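You operate a simulated robot arm through the tools that you are given. There is no shell and no other tool.

Carry out the task below with a simulated robot arm. There is one attempt and no reset: what you move stays moved.

TASK
Fit blue disc 25 and the black cover, turn-check it, then unclamp.
Fine: the clamp stays locked till the check is done; the other blue disc and the pieces beside the mat stay.
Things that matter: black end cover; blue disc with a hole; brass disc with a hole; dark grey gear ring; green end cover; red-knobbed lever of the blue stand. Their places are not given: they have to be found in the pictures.

The check looks at the end state, three seconds after you hand in, the way a careful person would. Anything else that was tipped, shoved, dropped, spilled or broken makes it a failure. Lids that push on must go on centred and level and be pressed home; caps that screw on are set level and turned clockwise until they are tight.

THE ROBOT
A 6-joint arm with a two-finger parallel gripper, fixed in place. Base frame: the origin is at the foot of the arm, x ahead of it, y to its left, z up; the work surface is at about z = 0.003. Units: m, rad, N and s.
With the tool pointing down near the work surface it reaches from about 0.24 to 0.58 m from the base axis. Its first joint turns from -2.897 to 2.897 rad. Payload 1.5 kg.
The tool frame sits at the grasp point between the pads (the TCP): z along the fingers, y along the line on which they close. The tips reach 0.03 m beyond it. The gripper opens to 0.08 m. The fingers are 0.017 m wide and 0.012 m thick; the gripper's body (0.04 by 0.082 m) begins 0.08 m behind the TCP.
Orientation is that of the tool frame in the base frame, as a unit quaternion [x, y, z, w]. With the fingers straight down and closing along the base's y, the tool's x points along the base's -x, its y along +y and its z along -z.

THE INTERFACE
- The arm moves only by the tool servo_tool. Its argument "motion" is one flat list of numbers, 7 for each row, row after row: the shift along the base's x, y, z in m, then the turn, a rotation vector about the base's x, y, z in rad, then the opening, from 0 (shut) to 1 (fully open). In form: [tx, ty, tz, rx, ry, rz, hand, tx, ty, tz, rx, ry, rz, hand, ...]. A call has 1 to 20 rows; each row shifts and turns the commanded pose from where the row before left it. Rows are played at 5 a second. More than 0.05 m and 0.15 rad between two rows, or a gripper value outside its range, and nothing of the call is played. A pose out of reach is approached as far as the arm can. The call stops where the force on the tool passes 90 N (or 10 N more than at its start, if that is more) or the arm is blocked; 0.2 s more then pass. The fingers move at their own pace (about 0.072 m/s each) and stop on an object; they squeeze with about 43 N. The grip force told is the motor's: it shows also when the fingers shut on nothing. Time passes only in rows, and 0.2 s behind the last, so rows that do not move let the fingers close. It gives the time, the measured TCP pose, the force on the tool (base axes), the opening and the grip force at its end, in the units of the frame above (readings bear some noise), with the torque about the TCP (base axes, N m) and any sound that the robot's microphone picked up, and new pictures: "views" is both (left out), scene, wrist or none.
- Cameras (640 x 400 px; columns grow to the right, rows downward): "scene" is fixed at [0.401, -0.6502, 0.677]; the picture's right is [0.89, 0.46, 0.00], its down [0.33, -0.63, -0.70] and it looks along [-0.32, 0.62, -0.71] (base axes); focal length 301 px, centre (320, 200). "wrist" rides on the gripper at [0.072, -0.007, -0.122] in the tool frame; the picture's right is [0.09, 1.00, 0.00], its down [-0.84, 0.08, -0.54] and it looks along [-0.54, 0.05, 0.84] (tool axes); focal length 238 px, centre (320, 200).
- probe_pixels(camera, pixels): for up to 12 pixels [column, row] of the newest picture of that camera ("zoom" is the newest enlarged one), the place [x, y, z] in the base frame of the surface seen there, good to about 0.002 m. No time passes.
- close_up(camera, box): a new picture of the part [left, top, right, bottom] of that camera's present view, enlarged. No time passes.
- close_job(): hands the job in; it is judged then, once.

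Open the gripper and draw the arm clear of the work before you hand the job in, unless the task says otherwise.

The tools are called after "Emit:" by a JSON object that holds its "name" and its "arguments". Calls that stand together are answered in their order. servo_tool: Moves the arm, as the interface text tells. Its arguments: {"type":"object","properties":{"motion":{"type":"array","items":{"type":"number"}},"views":{"type":"string","enum":["both","scene","wrist","none"]}},"required":["motion"]} The other tools are called the same way: probe_pixels (camera, pixels) gives the place of the surface under pixels of a picture; close_up (camera, box) takes an enlarged picture of a part of a camera's view; close_job () hands the job in.

At the start:

```text
time: 0.0
ee_pos: [0.1643, -0.3112, 0.3993]
orientation: [0.001, 1.0, 0.0, 0.001]
ft_force: [0.4, 0.2, 0.5]
torque: [0.0, -0.01, 0.01]
gripper_width: 0.08
finger_force: 0.0
```

scene: 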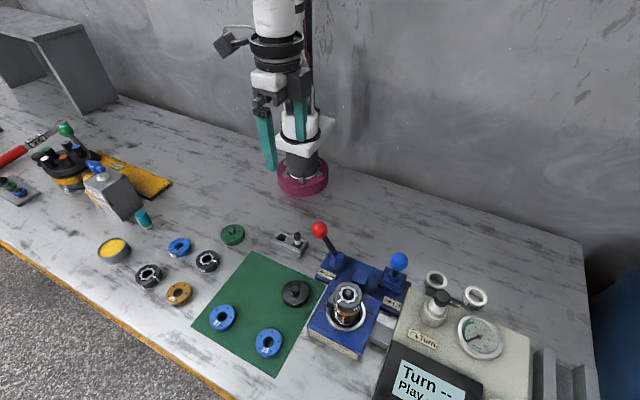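
wrist: 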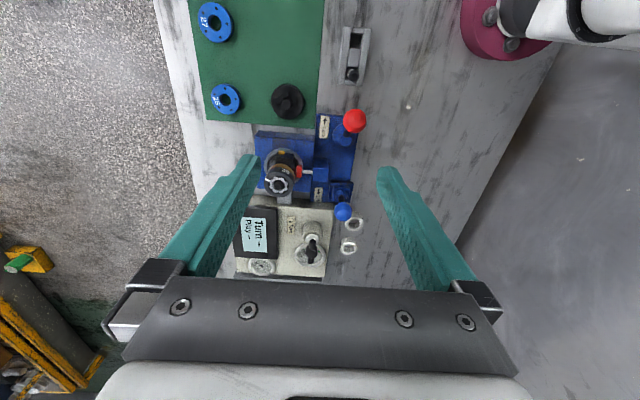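

The scene shows a green mat with two blue discs (220,317) and (268,342), a black cover (295,293), and a blue stand with a red lever at (320,230). I'll zoom in on these to read the labels.

Emit:
{"name": "close_up", "arguments": {"camera": "scene", "box": [190, 210, 350, 380]}}

Emit:
{"name": "close_up", "arguments": {"camera": "scene", "box": [290, 210, 430, 370]}}

Emit:
{"name": "close_up", "arguments": {"camera": "scene", "box": [370, 260, 540, 400]}}

Emit:
{"name": "close_up", "arguments": {"camera": "wrist", "box": [180, 0, 380, 130]}}

Emit:
{"name": "close_up", "arguments": {"camera": "wrist", "box": [220, 90, 390, 290]}}

```text
2.35 times, centred on (270, 295) of scene
```

zoom: 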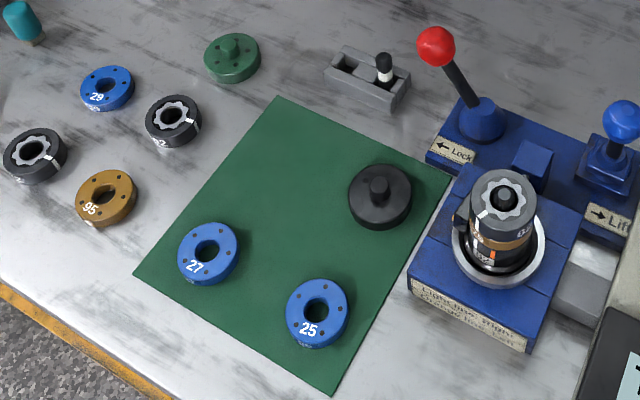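

```text
2.50 times, centred on (360, 290) of scene
```

zoom: 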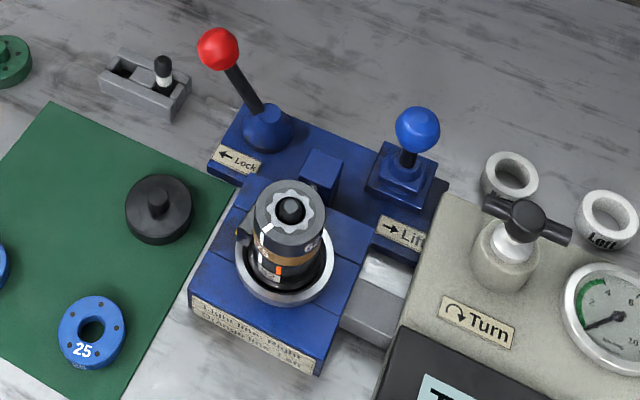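

```text
2.86 times, centred on (455, 330) of scene
```

zoom: 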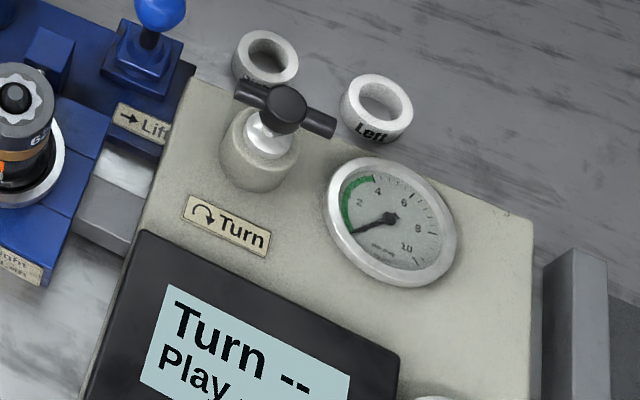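

```text
3.08 times, centred on (280, 65) of wrist
```

zoom: 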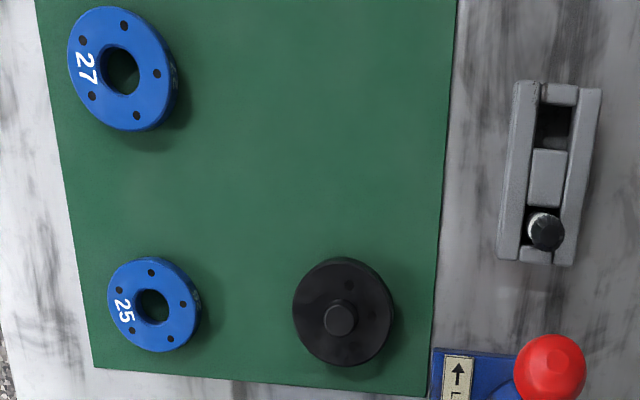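

```text
2.00 times, centred on (305, 190) of wrist
```

zoom: 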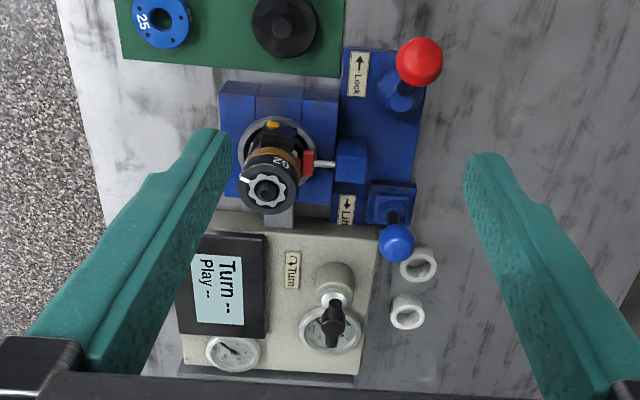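

I need to read the label on the stand and the details of the stack, so I zoom further on (330,340) and the top of the stack.

Emit:
{"name": "close_up", "arguments": {"camera": "scene", "box": [300, 320, 375, 365]}}

Emit:
{"name": "close_up", "arguments": {"camera": "scene", "box": [310, 265, 390, 335]}}

Emit:
{"name": "close_up", "arguments": {"camera": "wrist", "box": [245, 130, 345, 205]}}

Emit:
{"name": "close_up", "arguments": {"camera": "scene", "box": [370, 330, 500, 400]}}

Emit:
{"name": "close_up", "arguments": {"camera": "scene", "box": [0, 110, 250, 310]}}

Emit:
{"name": "close_up", "arguments": {"camera": "scene", "box": [300, 215, 420, 290]}}

```text
8.53 times, centred on (338, 342) of scene
```

zoom: 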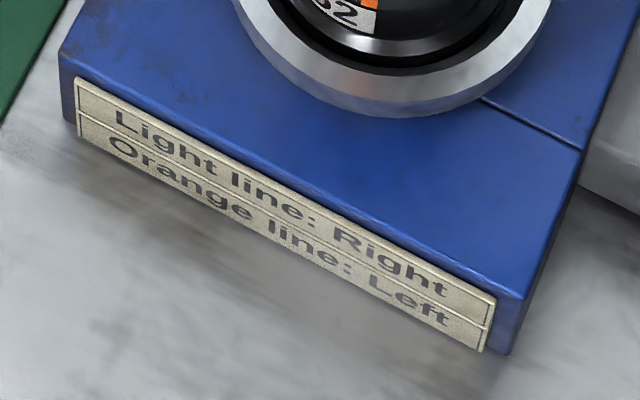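

```text
5.71 times, centred on (350, 300) of scene
```

zoom: 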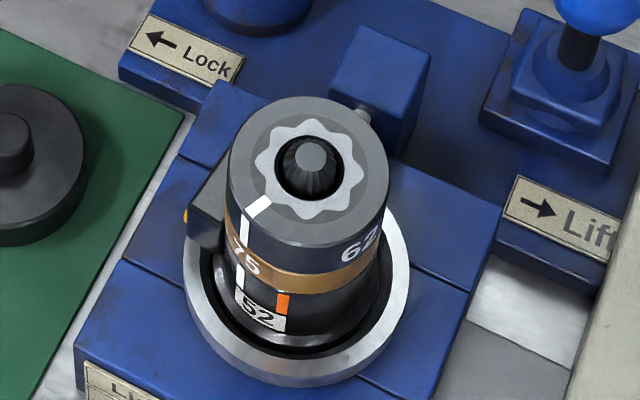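

```text
5.33 times, centred on (295, 168) of wrist
```

zoom: 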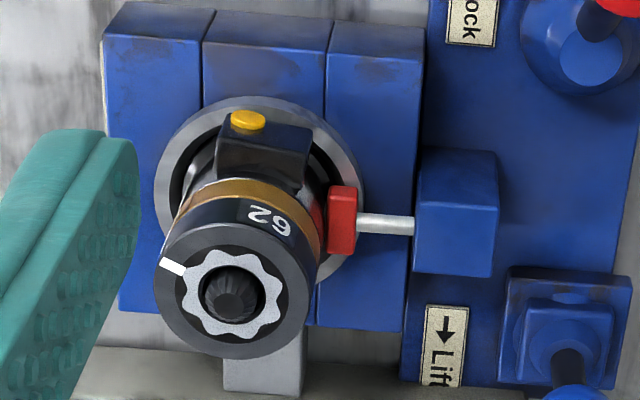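

```text
4.92 times, centred on (435, 365) of scene
```

zoom: 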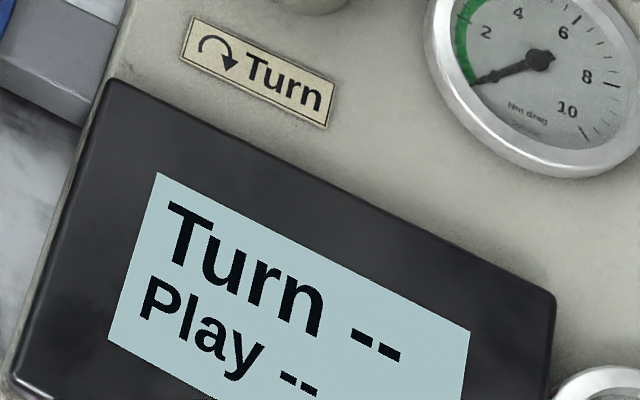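

```text
2.00 times, centred on (125, 210) of scene
```

zoom: 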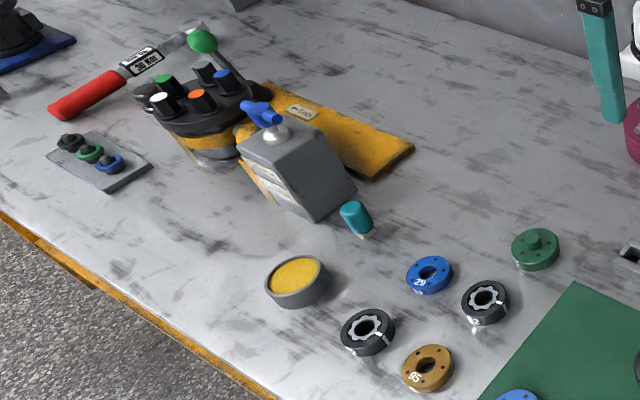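

```text
5.33 times, centred on (360, 252) of scene
```

zoom: 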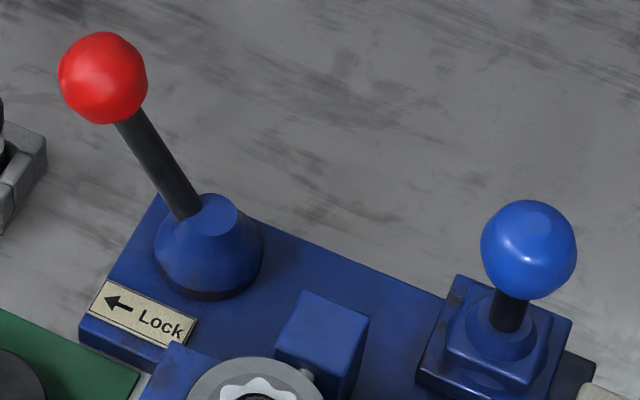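

The stack carries 52/75/62 pieces with a white and an orange line; the tester has a T-handle marked "Turn". I now probe the main positions: discs, cover, stack, levers and tester.

Emit:
{"name": "close_up", "arguments": {"camera": "scene", "box": [190, 210, 350, 380]}}

Emit:
{"name": "probe_pixels", "arguments": {"camera": "zoom", "pixels": [[317, 283], [317, 333], [289, 312], [346, 312], [316, 310], [380, 187], [350, 190], [411, 190], [380, 165], [380, 225], [350, 300], [504, 196]]}}

Emit:
{"name": "probe_pixels", "arguments": {"camera": "scene", "pixels": [[348, 287], [348, 277], [337, 290], [360, 291], [345, 300], [319, 229], [336, 263], [399, 261], [438, 297], [422, 290], [453, 303], [435, 320]]}}

```text
2.35 times, centred on (270, 295) of scene
```

zoom: 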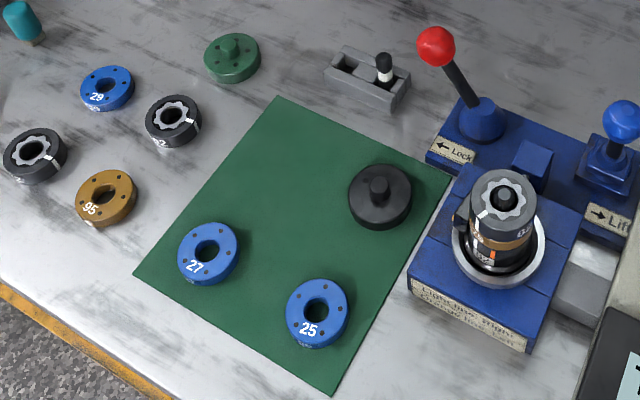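

```text
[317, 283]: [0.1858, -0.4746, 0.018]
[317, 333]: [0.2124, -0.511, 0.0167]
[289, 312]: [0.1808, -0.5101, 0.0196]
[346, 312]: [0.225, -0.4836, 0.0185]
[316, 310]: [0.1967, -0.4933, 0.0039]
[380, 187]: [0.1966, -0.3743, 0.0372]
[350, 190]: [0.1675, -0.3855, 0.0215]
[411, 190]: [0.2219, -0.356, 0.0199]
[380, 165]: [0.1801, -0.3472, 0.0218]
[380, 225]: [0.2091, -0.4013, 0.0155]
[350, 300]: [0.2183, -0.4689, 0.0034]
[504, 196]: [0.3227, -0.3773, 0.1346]
```

```text
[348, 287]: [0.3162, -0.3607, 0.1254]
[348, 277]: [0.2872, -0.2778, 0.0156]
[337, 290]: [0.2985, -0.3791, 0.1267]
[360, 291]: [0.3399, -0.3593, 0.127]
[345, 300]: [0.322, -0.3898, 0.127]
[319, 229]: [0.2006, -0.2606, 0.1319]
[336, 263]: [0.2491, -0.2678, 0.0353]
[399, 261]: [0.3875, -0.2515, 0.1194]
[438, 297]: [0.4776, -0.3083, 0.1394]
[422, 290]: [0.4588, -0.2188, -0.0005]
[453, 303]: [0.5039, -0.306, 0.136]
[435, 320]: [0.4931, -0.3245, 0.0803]
```

Disc 25 sits around (0.2035,-0.495), cover around (0.195,-0.372), stack top around (0.32,-0.377,0.127). I move the gripper over for a nearer wrist view of the stack.

Emit:
{"name": "servo_tool", "arguments": {"motion": [0.01, -0.015, -0.03, 0, 0, 0, 1, 0.012, -0.015, -0.035, 0, 0, 0, 1, 0.012, -0.015, -0.035, 0, 0, 0, 1, 0.012, -0.015, -0.03, 0, 0, 0, 1, 0.01, 0, -0.02, 0, 0, 0, 1, 0, 0, 0, 0, 0, 0, 1]}}

```text
time: 1.4
ee_pos: [0.22, -0.3706, 0.2464]
orientation: [0.0, 1.0, 0.0, 0.002]
ft_force: [-0.6, 0.6, -0.5]
torque: [-0.02, 0.01, -0.05]
gripper_width: 0.0798
finger_force: 0.0
```

scene: 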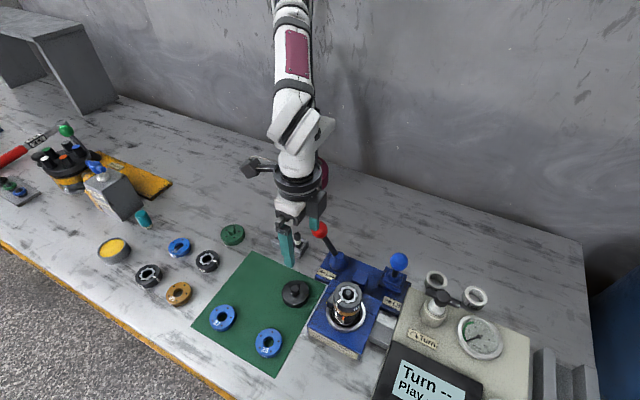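
wrist: 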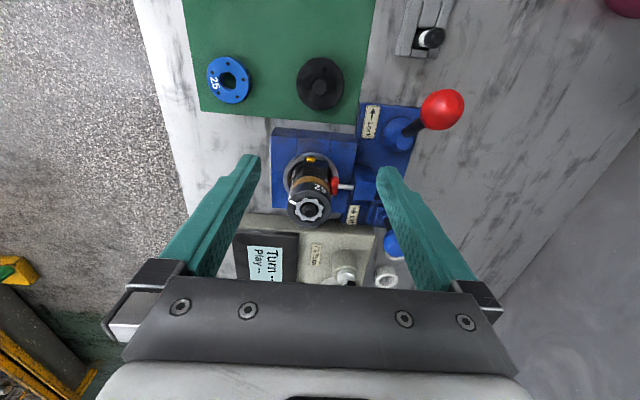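

The wrist view now shows the stack at (308,190). I zoom in on it, on the disc and cover, and the levers.

Emit:
{"name": "close_up", "arguments": {"camera": "wrist", "box": [260, 120, 380, 240]}}

Emit:
{"name": "probe_pixels", "arguments": {"camera": "zoom", "pixels": [[320, 290], [320, 260], [265, 290], [360, 290], [250, 300], [375, 300], [310, 345], [310, 300], [310, 320], [400, 210], [440, 210], [330, 130]]}}

Emit:
{"name": "close_up", "arguments": {"camera": "wrist", "box": [190, 40, 360, 120]}}

Emit:
{"name": "close_up", "arguments": {"camera": "scene", "box": [250, 320, 290, 365]}}

Emit:
{"name": "close_up", "arguments": {"camera": "scene", "box": [270, 270, 320, 315]}}

```text
3.33 times, centred on (320, 180) of wrist
```

zoom: 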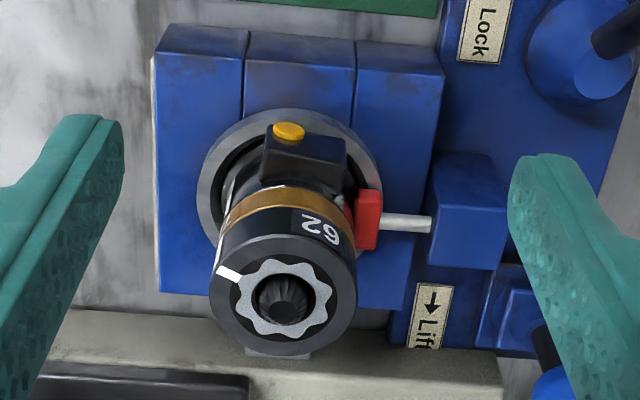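

```text
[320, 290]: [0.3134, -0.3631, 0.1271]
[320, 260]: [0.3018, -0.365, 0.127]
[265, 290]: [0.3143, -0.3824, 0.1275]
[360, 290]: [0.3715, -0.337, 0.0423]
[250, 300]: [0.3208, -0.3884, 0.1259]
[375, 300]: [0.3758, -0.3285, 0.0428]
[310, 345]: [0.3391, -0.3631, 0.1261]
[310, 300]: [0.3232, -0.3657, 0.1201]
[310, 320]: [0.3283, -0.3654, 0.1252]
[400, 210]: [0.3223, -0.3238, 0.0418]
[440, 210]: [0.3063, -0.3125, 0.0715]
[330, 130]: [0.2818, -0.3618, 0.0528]
```

```text
3.76 times, centred on (275, 80) of wrist
```

zoom: 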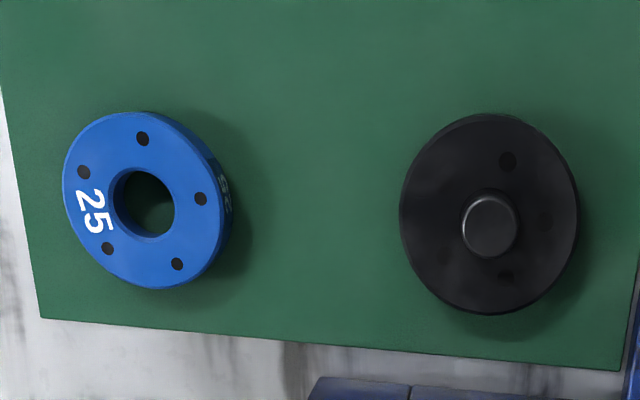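

```text
8.89 times, centred on (270, 342) of scene
```

zoom: 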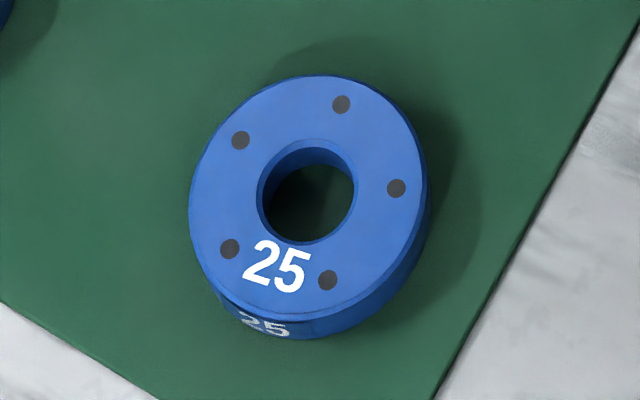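

```text
8.89 times, centred on (295, 292) of scene
```

zoom: 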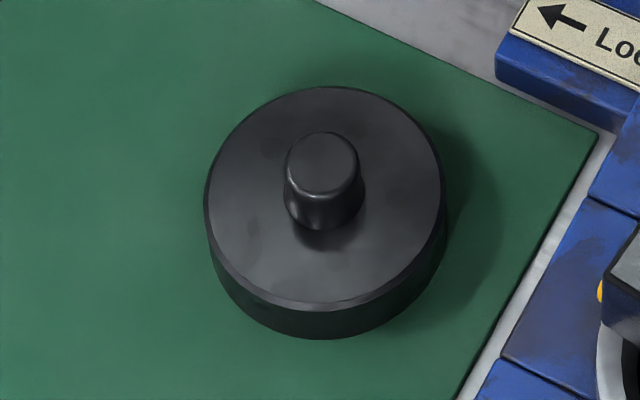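

I zoom more on the stack top to find its centre, rim and shaft height, and look at the white/orange lines.

Emit:
{"name": "close_up", "arguments": {"camera": "wrist", "box": [285, 185, 333, 230]}}

Emit:
{"name": "probe_pixels", "arguments": {"camera": "zoom", "pixels": [[150, 220], [200, 320], [300, 380], [420, 330], [470, 220], [430, 120], [310, 70], [200, 120], [310, 235], [310, 260], [360, 200], [250, 190]]}}

Emit:
{"name": "close_up", "arguments": {"camera": "scene", "box": [325, 275, 370, 335]}}

Emit:
{"name": "probe_pixels", "arguments": {"camera": "zoom", "pixels": [[328, 104], [328, 140], [240, 150], [420, 150], [328, 62], [290, 210], [300, 270], [300, 310], [230, 280], [330, 350], [330, 390], [200, 250]]}}

```text
8.89 times, centred on (309, 208) of wrist
```

zoom: 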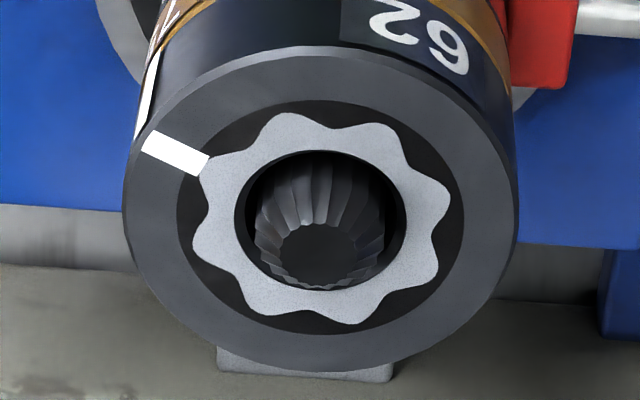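

```text
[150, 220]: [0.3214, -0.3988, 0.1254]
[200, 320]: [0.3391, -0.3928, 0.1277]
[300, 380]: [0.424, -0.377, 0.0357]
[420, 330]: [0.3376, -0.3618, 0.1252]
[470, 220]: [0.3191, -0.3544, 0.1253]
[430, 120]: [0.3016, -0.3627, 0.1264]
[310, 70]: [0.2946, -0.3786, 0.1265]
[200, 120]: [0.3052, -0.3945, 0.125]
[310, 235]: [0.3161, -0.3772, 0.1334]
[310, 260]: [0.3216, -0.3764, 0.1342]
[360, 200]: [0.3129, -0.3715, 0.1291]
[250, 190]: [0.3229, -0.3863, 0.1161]
```

```text
6.67 times, centred on (348, 305) of scene
```

zoom: 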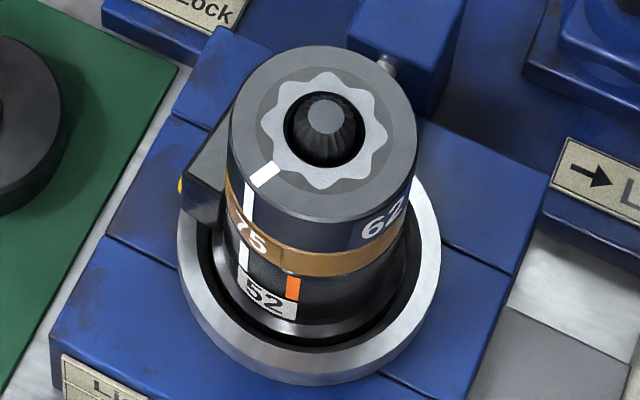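

```text
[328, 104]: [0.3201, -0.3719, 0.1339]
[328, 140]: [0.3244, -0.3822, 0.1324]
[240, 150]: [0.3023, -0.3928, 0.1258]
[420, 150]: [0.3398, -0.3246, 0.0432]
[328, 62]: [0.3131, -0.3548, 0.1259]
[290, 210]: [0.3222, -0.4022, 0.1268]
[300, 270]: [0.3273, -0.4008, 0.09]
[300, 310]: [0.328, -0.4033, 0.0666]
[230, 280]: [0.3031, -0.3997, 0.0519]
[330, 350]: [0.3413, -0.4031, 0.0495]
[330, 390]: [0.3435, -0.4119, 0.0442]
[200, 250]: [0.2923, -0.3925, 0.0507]
```

Stack top is centred near (0.319,-0.377) at z≈0.1265 and the ring's white tick (175,152 in zoom) lines up with the light line. I go over disc 25 to measure its centre more closely.

Emit:
{"name": "servo_tool", "arguments": {"motion": [-0.004, -0.03, -0.02, 0, 0, 0, 1, -0.004, -0.033, -0.03, 0, 0, 0, 1, -0.004, -0.033, -0.035, 0, 0, 0, 1, -0.005, -0.03, -0.03, 0, 0, 0, 1, 0, 0, 0, 0, 0, 0, 1]}}

Emit:
{"name": "close_up", "arguments": {"camera": "wrist", "box": [270, 80, 370, 160]}}

```text
time: 2.6
ee_pos: [0.2005, -0.4983, 0.1337]
orientation: [-0.001, 1.0, 0.0, 0.001]
ft_force: [0.7, 0.1, 0.3]
torque: [0.03, 0.03, 0.0]
gripper_width: 0.0802
finger_force: 0.1
```

scene: 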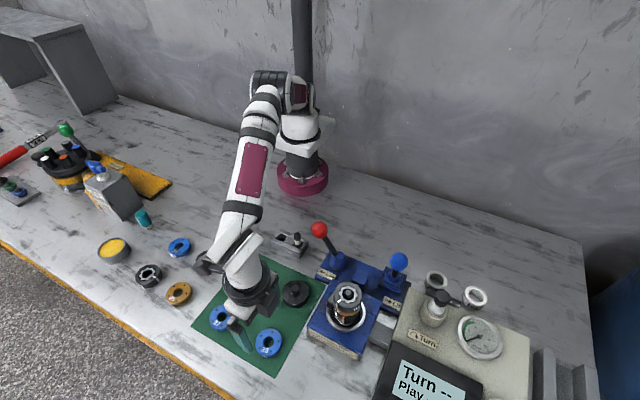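
wrist: 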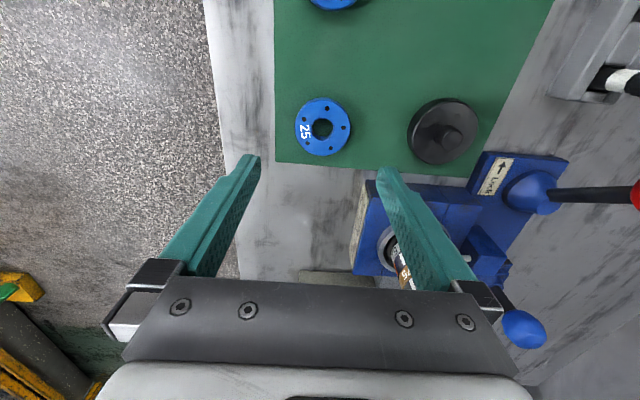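

```text
5.00 times, centred on (320, 120) of wrist
```

zoom: 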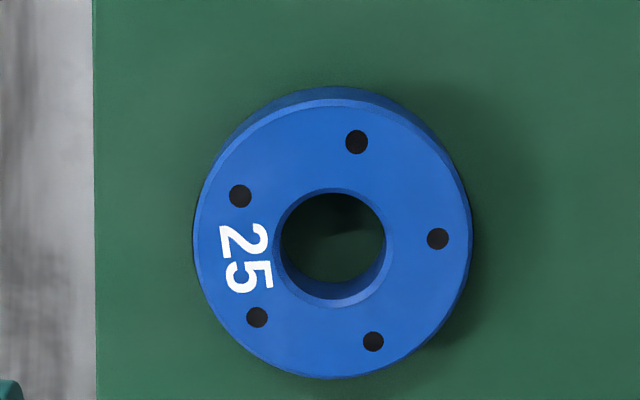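

Disc 25 is seen from above at (322,128). I probe points around its rim and hole, and the cover's too.

Emit:
{"name": "probe_pixels", "arguments": {"camera": "zoom", "pixels": [[204, 240], [460, 240], [332, 110], [332, 366], [240, 150], [424, 150], [240, 330], [424, 330], [266, 240], [400, 240], [332, 182], [332, 318]]}}

Emit:
{"name": "close_up", "arguments": {"camera": "wrist", "box": [395, 85, 495, 175]}}

Emit:
{"name": "close_up", "arguments": {"camera": "wrist", "box": [340, 200, 480, 300]}}

```text
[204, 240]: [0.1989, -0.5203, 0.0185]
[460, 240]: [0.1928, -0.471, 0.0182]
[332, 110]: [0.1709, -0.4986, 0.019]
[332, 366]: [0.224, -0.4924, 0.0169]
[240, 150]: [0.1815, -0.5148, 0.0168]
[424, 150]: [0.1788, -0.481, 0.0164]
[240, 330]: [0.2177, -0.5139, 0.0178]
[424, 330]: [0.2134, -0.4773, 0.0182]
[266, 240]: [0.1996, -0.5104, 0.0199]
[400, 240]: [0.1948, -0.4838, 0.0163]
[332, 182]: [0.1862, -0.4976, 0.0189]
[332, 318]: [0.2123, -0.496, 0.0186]
```

```text
4.44 times, centred on (445, 130) of wrist
```

zoom: 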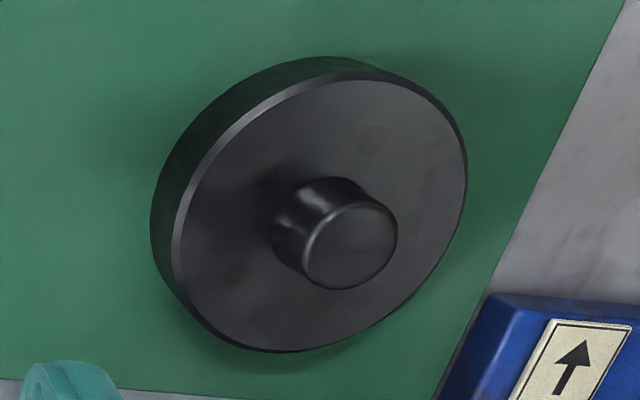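

```text
4.00 times, centred on (410, 250) of wrist
```

zoom: 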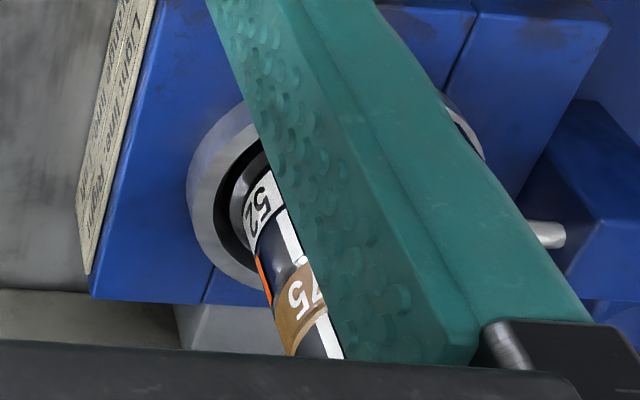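

Rim probes give a centre near (0.198,-0.4965). I wait one row without moving to see whether the pose reading settles.

Emit:
{"name": "servo_tool", "arguments": {"motion": [0, 0, 0, 0, 0, 0, 1, 0, 0, 0, 0, 0, 0, 1], "views": "none"}}

Emit:
{"name": "servo_tool", "arguments": {"motion": [0, 0, 0, 0, 0, 0, 1], "views": "wrist"}}

Emit:
{"name": "close_up", "arguments": {"camera": "wrist", "box": [270, 80, 370, 160]}}

Emit:
{"name": "probe_pixels", "arguments": {"camera": "zoom", "pixels": [[210, 240], [454, 240], [332, 115], [332, 360], [240, 150], [424, 150], [240, 330], [424, 330], [266, 240], [400, 240], [332, 182], [332, 318]]}}

```text
time: 3.2
ee_pos: [0.2002, -0.4972, 0.1335]
orientation: [0.001, 1.0, 0.0, 0.001]
ft_force: [0.1, 0.1, 0.5]
torque: [-0.01, 0.02, -0.01]
gripper_width: 0.08
finger_force: 0.0
```

```text
time: 3.6
ee_pos: [0.1998, -0.4973, 0.1344]
orientation: [0.0, 1.0, 0.001, 0.001]
ft_force: [-1.1, -0.5, -0.8]
torque: [0.01, 0.0, 0.0]
gripper_width: 0.0799
finger_force: 0.1
```

wrist: 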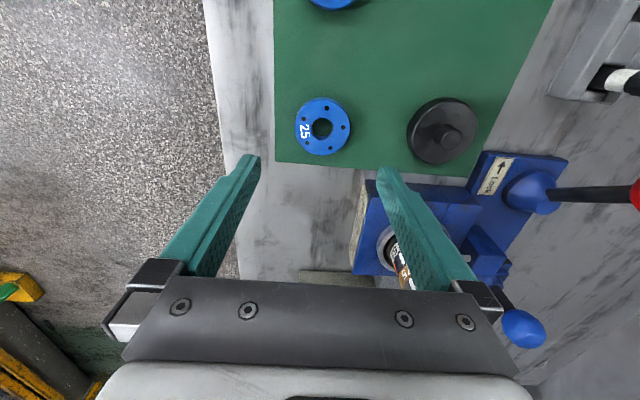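

```text
5.00 times, centred on (320, 120) of wrist
```

zoom: 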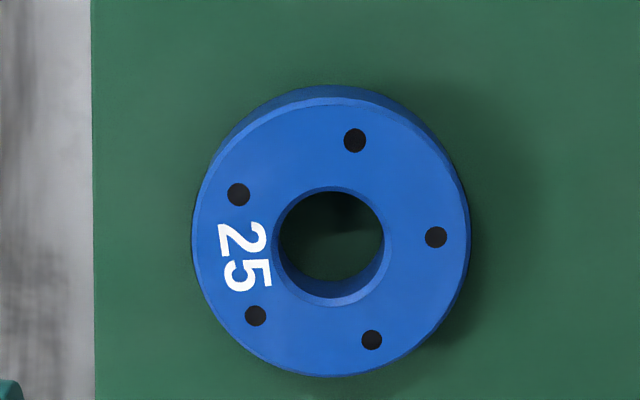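

```text
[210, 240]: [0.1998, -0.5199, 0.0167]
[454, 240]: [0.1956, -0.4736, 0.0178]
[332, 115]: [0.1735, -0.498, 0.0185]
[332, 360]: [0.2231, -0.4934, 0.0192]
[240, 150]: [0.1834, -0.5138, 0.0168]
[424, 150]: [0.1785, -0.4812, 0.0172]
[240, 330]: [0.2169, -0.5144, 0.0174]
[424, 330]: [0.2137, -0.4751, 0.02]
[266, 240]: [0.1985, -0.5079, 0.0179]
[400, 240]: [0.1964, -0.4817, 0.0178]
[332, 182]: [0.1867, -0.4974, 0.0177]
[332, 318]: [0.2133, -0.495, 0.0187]
```

Pose settles at (0.200,-0.497,0.134) and the disc's centre is about (0.198,-0.4965). I descend around it and close on its rim.

Emit:
{"name": "servo_tool", "arguments": {"motion": [-0.002, 0.0007, -0.03, 0, 0, 0, 1, 0, 0, -0.03, 0, 0, 0, 1, 0, 0, -0.025, 0, 0, 0, 1, 0, 0, -0.012, 0, 0, 0, 1, 0, 0, 0, 0, 0, 0, 1]}}

```text
time: 4.8
ee_pos: [0.2004, -0.4964, 0.0349]
orientation: [0.001, 1.0, -0.001, 0.002]
ft_force: [0.3, 0.0, 0.0]
torque: [0.01, 0.0, 0.0]
gripper_width: 0.08
finger_force: 0.0
```

scene: 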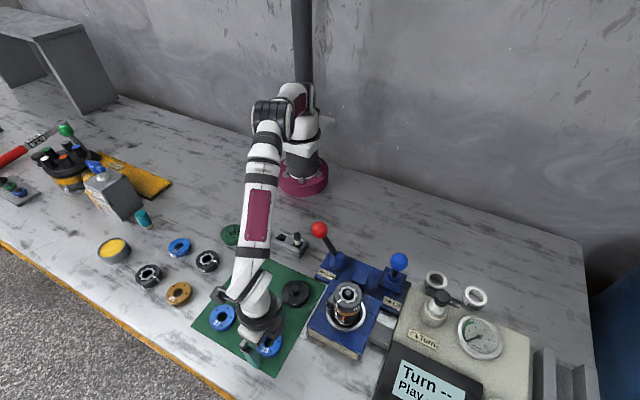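
wrist: 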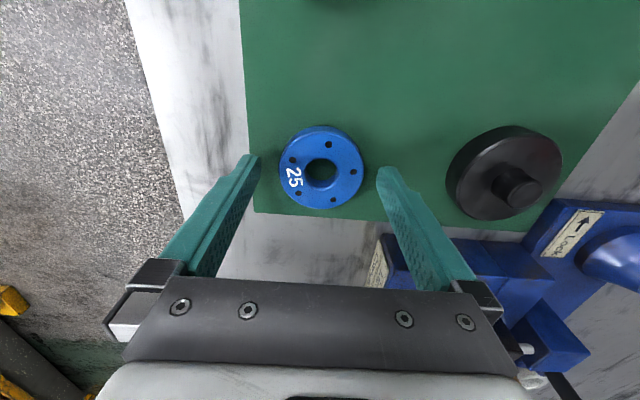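

The fingers straddle the disc. I zoom to check the disc centre relative to the fingers before closing.

Emit:
{"name": "close_up", "arguments": {"camera": "wrist", "box": [240, 110, 400, 230]}}

Emit:
{"name": "probe_pixels", "arguments": {"camera": "zoom", "pixels": [[170, 225], [470, 225], [320, 100], [320, 370], [210, 130], [430, 130], [210, 330], [430, 330], [240, 225], [400, 225], [320, 162], [320, 300]]}}

```text
3.33 times, centred on (320, 170) of wrist
```

zoom: 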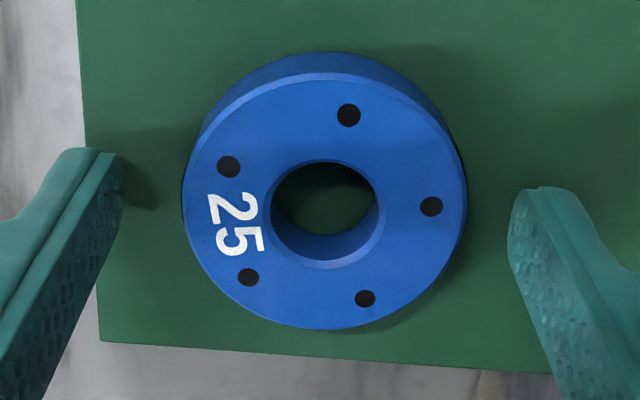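

```text
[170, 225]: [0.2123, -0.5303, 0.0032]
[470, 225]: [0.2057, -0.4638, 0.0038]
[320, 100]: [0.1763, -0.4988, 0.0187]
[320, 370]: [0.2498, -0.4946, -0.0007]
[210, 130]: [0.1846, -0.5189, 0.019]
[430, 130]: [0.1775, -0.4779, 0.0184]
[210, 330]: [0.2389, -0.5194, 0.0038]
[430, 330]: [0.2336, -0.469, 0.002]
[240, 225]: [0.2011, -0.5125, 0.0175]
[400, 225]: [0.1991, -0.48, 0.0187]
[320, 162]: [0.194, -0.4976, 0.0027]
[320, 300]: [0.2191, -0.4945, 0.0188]
```

Disc centre reads (0.1978,-0.4963), about 2.5 mm behind the TCP in x. I shift, raise 2 mm, and close.

Emit:
{"name": "servo_tool", "arguments": {"motion": [-0.0027, 0, 0.002, 0, 0, 0, 1, 0, 0, 0, 0, 0, 0, 0.6, 0, 0, 0, 0, 0, 0, 0.3, 0, 0, 0, 0, 0, 0, 0.3, 0, 0, 0, 0, 0, 0, 0.3]}}

Emit:
{"name": "close_up", "arguments": {"camera": "wrist", "box": [240, 110, 400, 230]}}

```text
time: 6.0
ee_pos: [0.1978, -0.4962, 0.0378]
orientation: [0.0, 1.0, 0.0, 0.002]
ft_force: [0.2, -0.3, 0.1]
torque: [-0.02, 0.02, 0.03]
gripper_width: 0.0541
finger_force: 43.1
```

scene: 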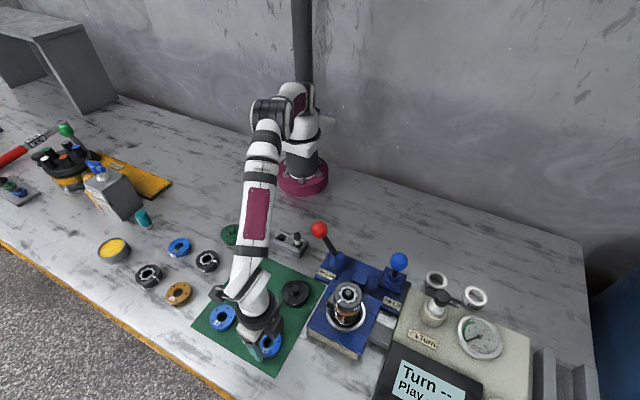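
wrist: 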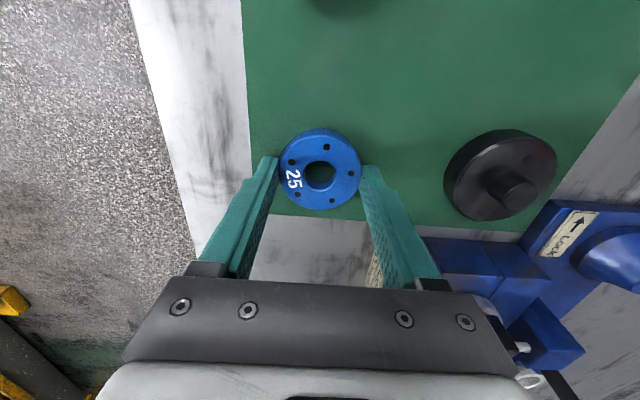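

```text
3.33 times, centred on (320, 170) of wrist
```

zoom: 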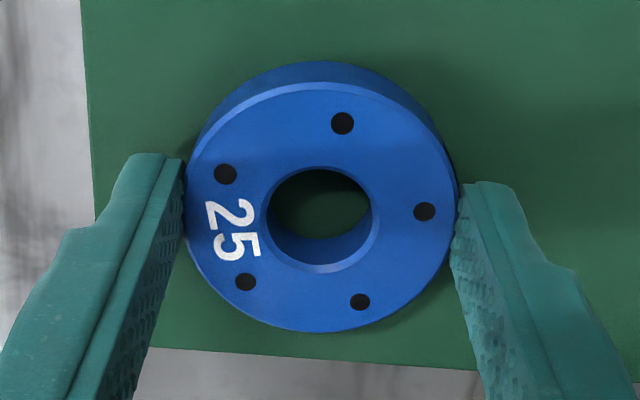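

Gripped at 0.054 m with 43 N. I lift straight up and move near the stack, staying short to look.

Emit:
{"name": "servo_tool", "arguments": {"motion": [0, 0, 0.03, 0, 0, 0, 0.3, 0, 0, 0.04, 0, 0, 0, 0.3, 0, 0, 0.045, 0, 0, 0, 0.3, 0, 0, 0.045, 0, 0, 0, 0.3, 0.02, 0.02, 0.01, 0, 0, 0, 0.3, 0.03, 0.03, 0, 0, 0, 0, 0.3, 0.03, 0.03, 0, 0, 0, 0, 0.3, 0.03, 0.03, 0, 0, 0, 0, 0.3, 0.011, 0.009, 0, 0, 0, 0, 0.3, 0, 0, 0, 0, 0, 0, 0.3]}}

Emit:
{"name": "close_up", "arguments": {"camera": "wrist", "box": [240, 110, 400, 230]}}

Emit:
{"name": "close_up", "arguments": {"camera": "scene", "box": [300, 220, 400, 360]}}

```text
time: 8.2
ee_pos: [0.3203, -0.377, 0.2085]
orientation: [0.001, 1.0, 0.0, 0.002]
ft_force: [0.1, -0.4, -2.4]
torque: [0.0, -0.01, 0.04]
gripper_width: 0.0541
finger_force: 43.1
```

scene: 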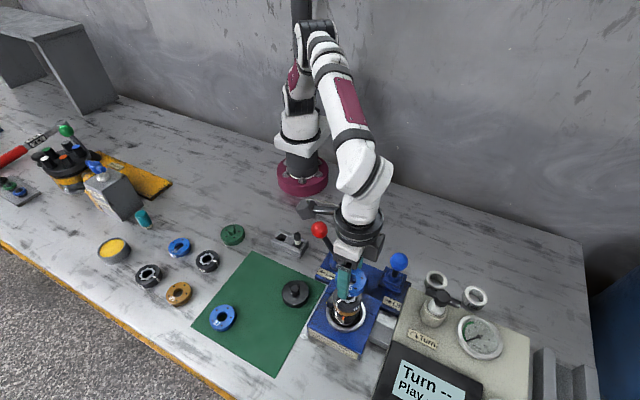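
wrist: 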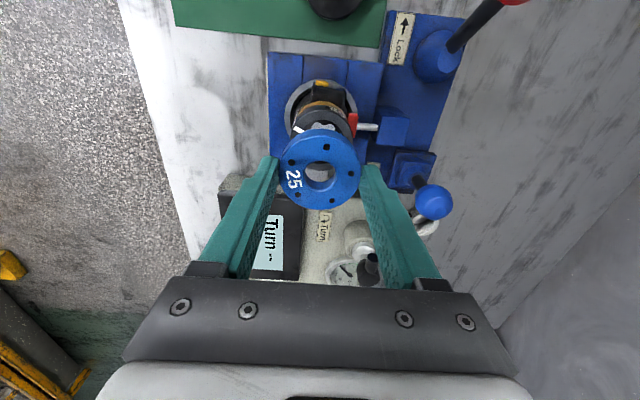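

```text
3.33 times, centred on (320, 170) of wrist
```

zoom: 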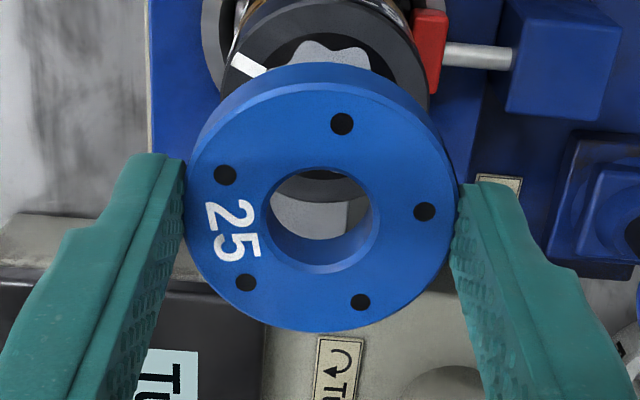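

```text
2.86 times, centred on (350, 290) of scene
```

zoom: 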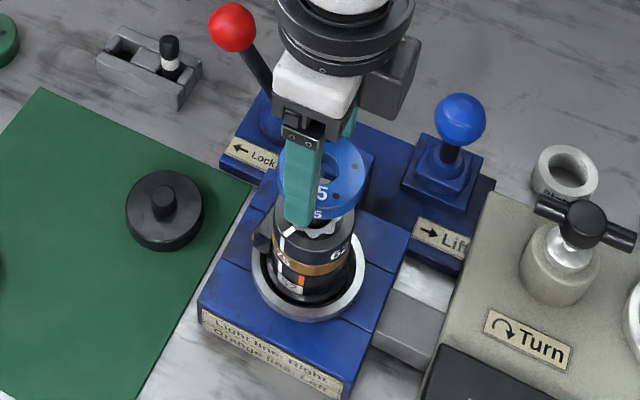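

The disc hole centre lies on the TCP axis within about 0.2 mm; the stack centre estimate is (0.320,-0.376). I lower to just above the shaft tip and check alignment.

Emit:
{"name": "servo_tool", "arguments": {"motion": [0, 0.0005, -0.015, 0, 0, 0, 0.3, 0, 0, -0.015, 0, 0, 0, 0.3, 0, 0, 0, 0, 0, 0, 0.3]}}

Emit:
{"name": "close_up", "arguments": {"camera": "wrist", "box": [240, 110, 400, 230]}}

Emit:
{"name": "close_up", "arguments": {"camera": "scene", "box": [310, 250, 390, 340]}}

```text
time: 9.0
ee_pos: [0.3188, -0.3761, 0.1781]
orientation: [0.002, 1.0, -0.001, 0.003]
ft_force: [-0.1, -0.1, -3.0]
torque: [-0.02, -0.01, -0.03]
gripper_width: 0.0537
finger_force: 43.4
```

scene: 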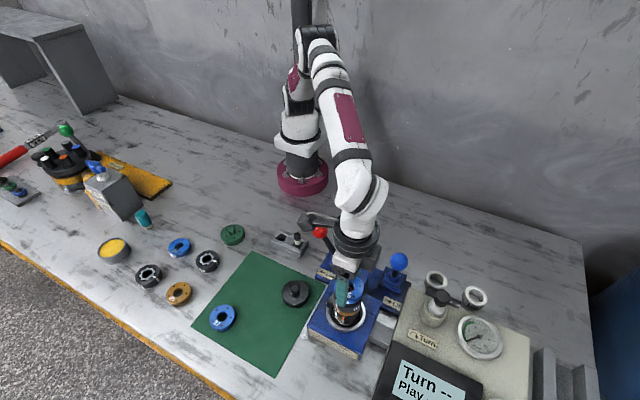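
wrist: 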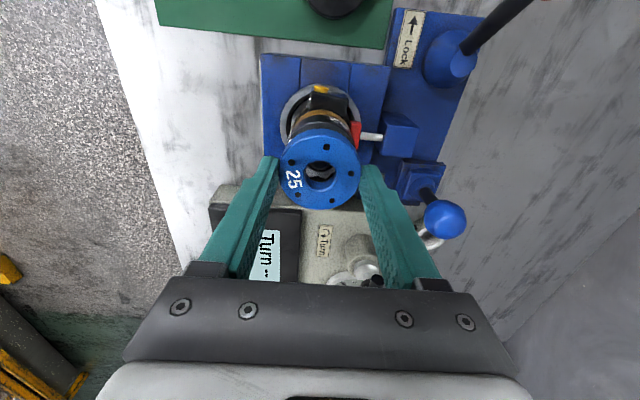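

```text
3.33 times, centred on (320, 170) of wrist
```

zoom: 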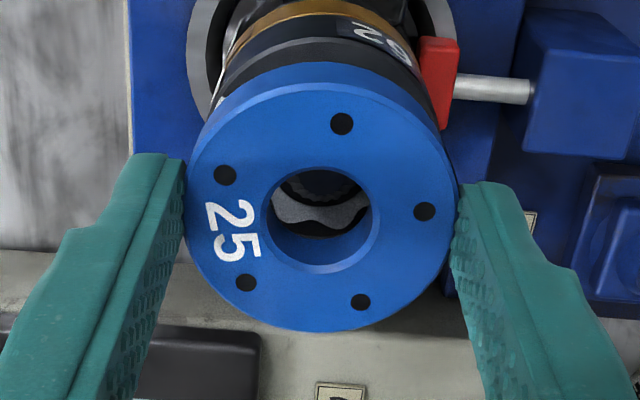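

```text
4.44 times, centred on (350, 295) of scene
```

zoom: 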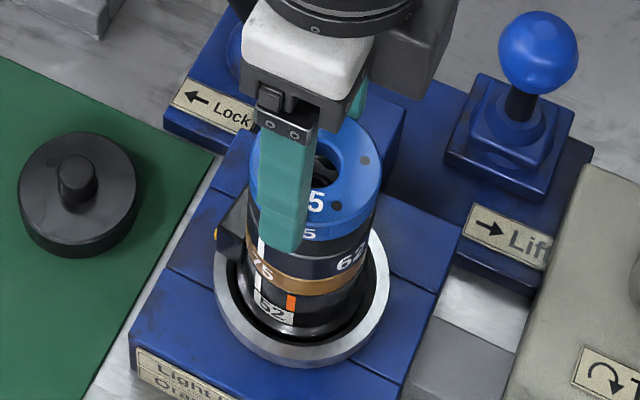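

Disc and stack look near coaxial. I lower gently until the disc is 3 mm above the ring, then compare outlines.

Emit:
{"name": "servo_tool", "arguments": {"motion": [0.0006, 0, -0.006, 0, 0, 0, 0.3, 0, 0, -0.006, 0, 0, 0, 0.3, 0, 0, 0, 0, 0, 0, 0.3]}}

Emit:
{"name": "close_up", "arguments": {"camera": "wrist", "box": [240, 110, 400, 230]}}

Emit:
{"name": "close_up", "arguments": {"camera": "scene", "box": [320, 265, 380, 335]}}

```text
time: 9.8
ee_pos: [0.3195, -0.3754, 0.1667]
orientation: [0.0, 1.0, 0.0, 0.002]
ft_force: [-0.4, -0.8, -1.7]
torque: [-0.04, -0.01, 0.01]
gripper_width: 0.0537
finger_force: 43.0
```

scene: 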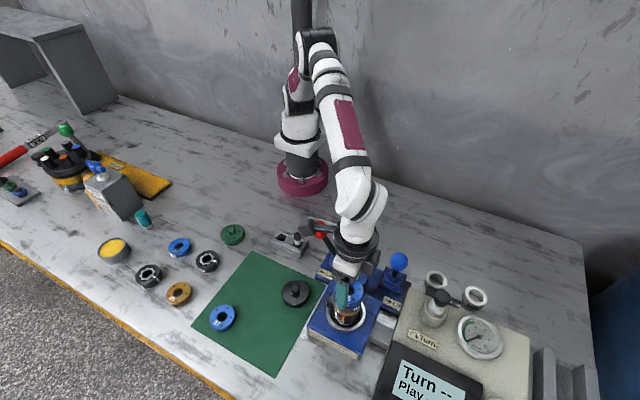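
wrist: 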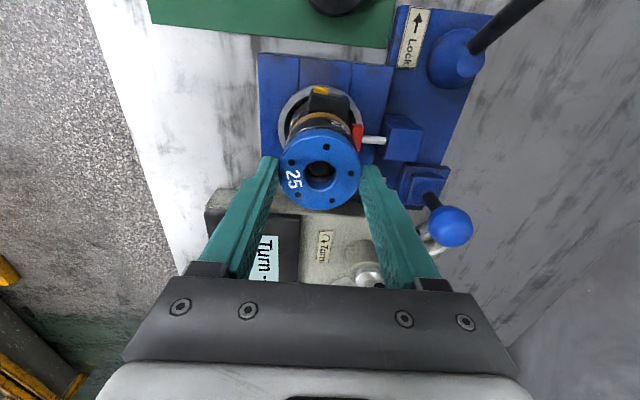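

```text
3.33 times, centred on (320, 170) of wrist
```

zoom: 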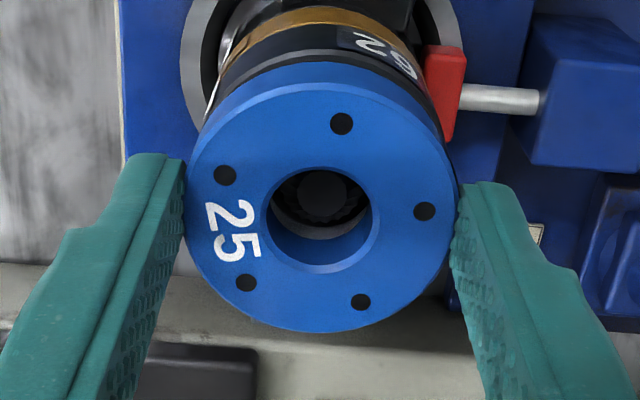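

```text
5.71 times, centred on (350, 300) of scene
```

zoom: 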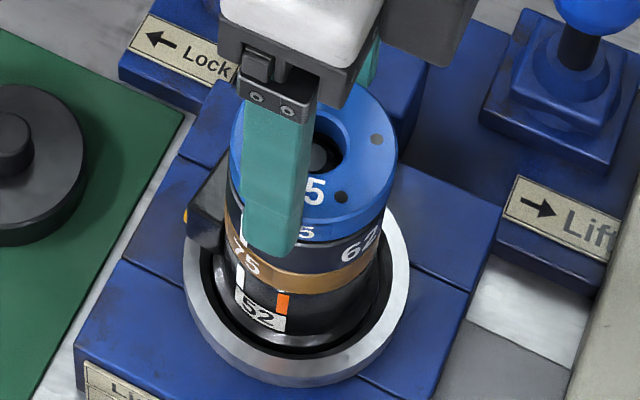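

The shaft tip at (323,193) in the zoom sits central in the hole (computed offset <0.5 mm). I lower the last 6 mm in small steps and watch the force.

Emit:
{"name": "servo_tool", "arguments": {"motion": [0.0002, 0.0003, -0.002, 0, 0, 0, 0.3, 0, 0, -0.002, 0, 0, 0, 0.3, 0, 0, -0.0015, 0, 0, 0, 0.3], "views": "none"}}

Emit:
{"name": "servo_tool", "arguments": {"motion": [0, 0, -0.001, 0, 0, 0, 0.3], "views": "none"}}

Emit:
{"name": "servo_tool", "arguments": {"motion": [0, 0, -0.001, 0, 0, 0, 0.3]}}

Emit:
{"name": "close_up", "arguments": {"camera": "scene", "box": [320, 265, 380, 335]}}

```text
time: 10.6
ee_pos: [0.3199, -0.3748, 0.1614]
orientation: [0.001, 1.0, 0.0, 0.001]
ft_force: [-3.8, 2.1, 8.7]
torque: [0.25, 0.27, 0.03]
gripper_width: 0.054
finger_force: 42.8
```

```text
time: 11.0
ee_pos: [0.3194, -0.3759, 0.1611]
orientation: [0.001, 1.0, -0.001, 0.002]
ft_force: [-7.5, 9.6, 34.0]
torque: [0.55, 0.73, -0.18]
gripper_width: 0.0539
finger_force: 43.5
```

```text
time: 11.4
ee_pos: [0.3192, -0.3759, 0.1596]
orientation: [-0.001, 1.0, -0.003, 0.002]
ft_force: [1.8, 7.5, 39.2]
torque: [0.57, -0.13, -0.27]
gripper_width: 0.0538
finger_force: 43.3
```

scene: 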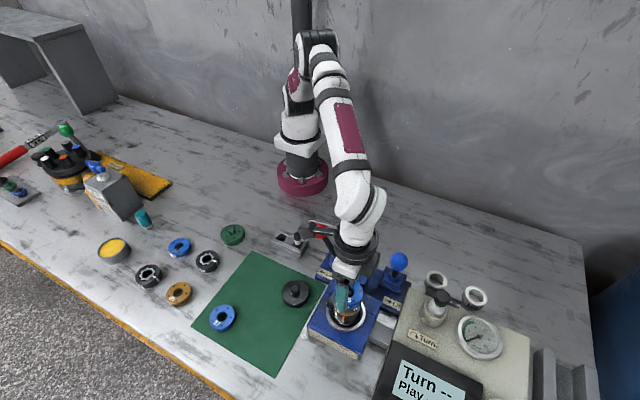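
wrist: 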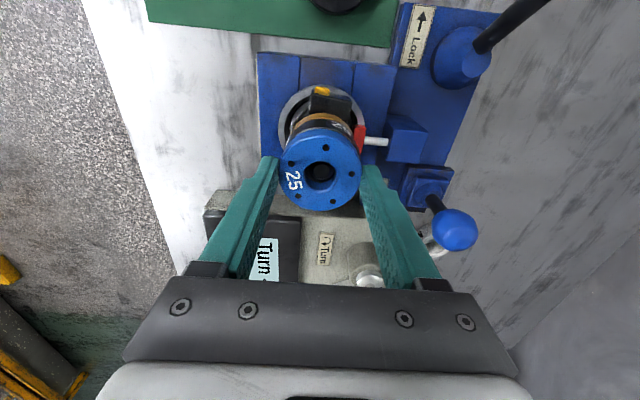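

```text
5.71 times, centred on (350, 300) of scene
```

zoom: 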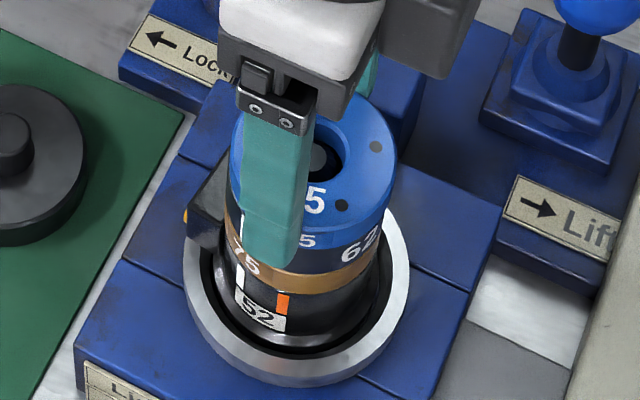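

Contact force rose to 39 N at z 0.1596, near the expected seated height (0.1605). I check the seam closely before letting go.

Emit:
{"name": "close_up", "arguments": {"camera": "wrist", "box": [260, 80, 380, 220]}}

Emit:
{"name": "close_up", "arguments": {"camera": "scene", "box": [330, 275, 370, 320]}}

```text
2.86 times, centred on (320, 150) of wrist
```

zoom: 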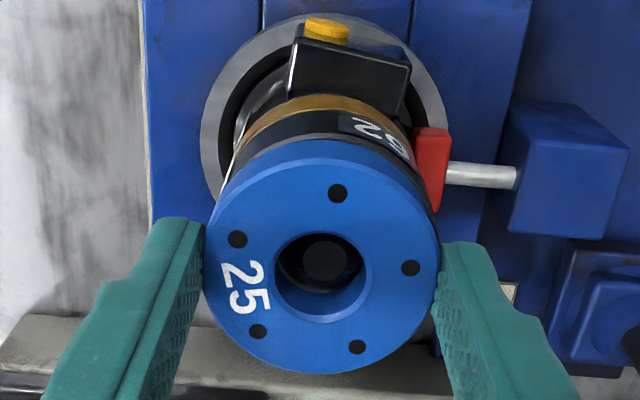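

```text
8.89 times, centred on (350, 298) of scene
```

zoom: 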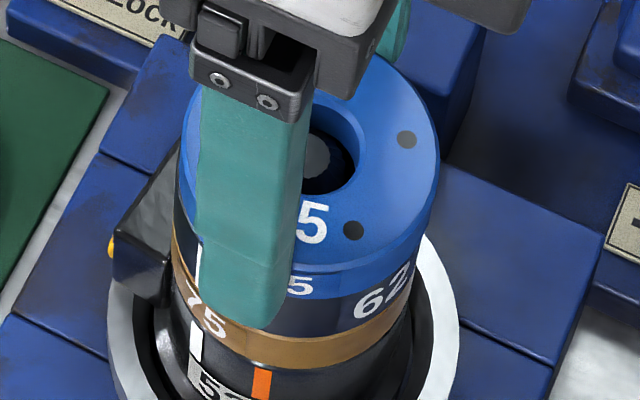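

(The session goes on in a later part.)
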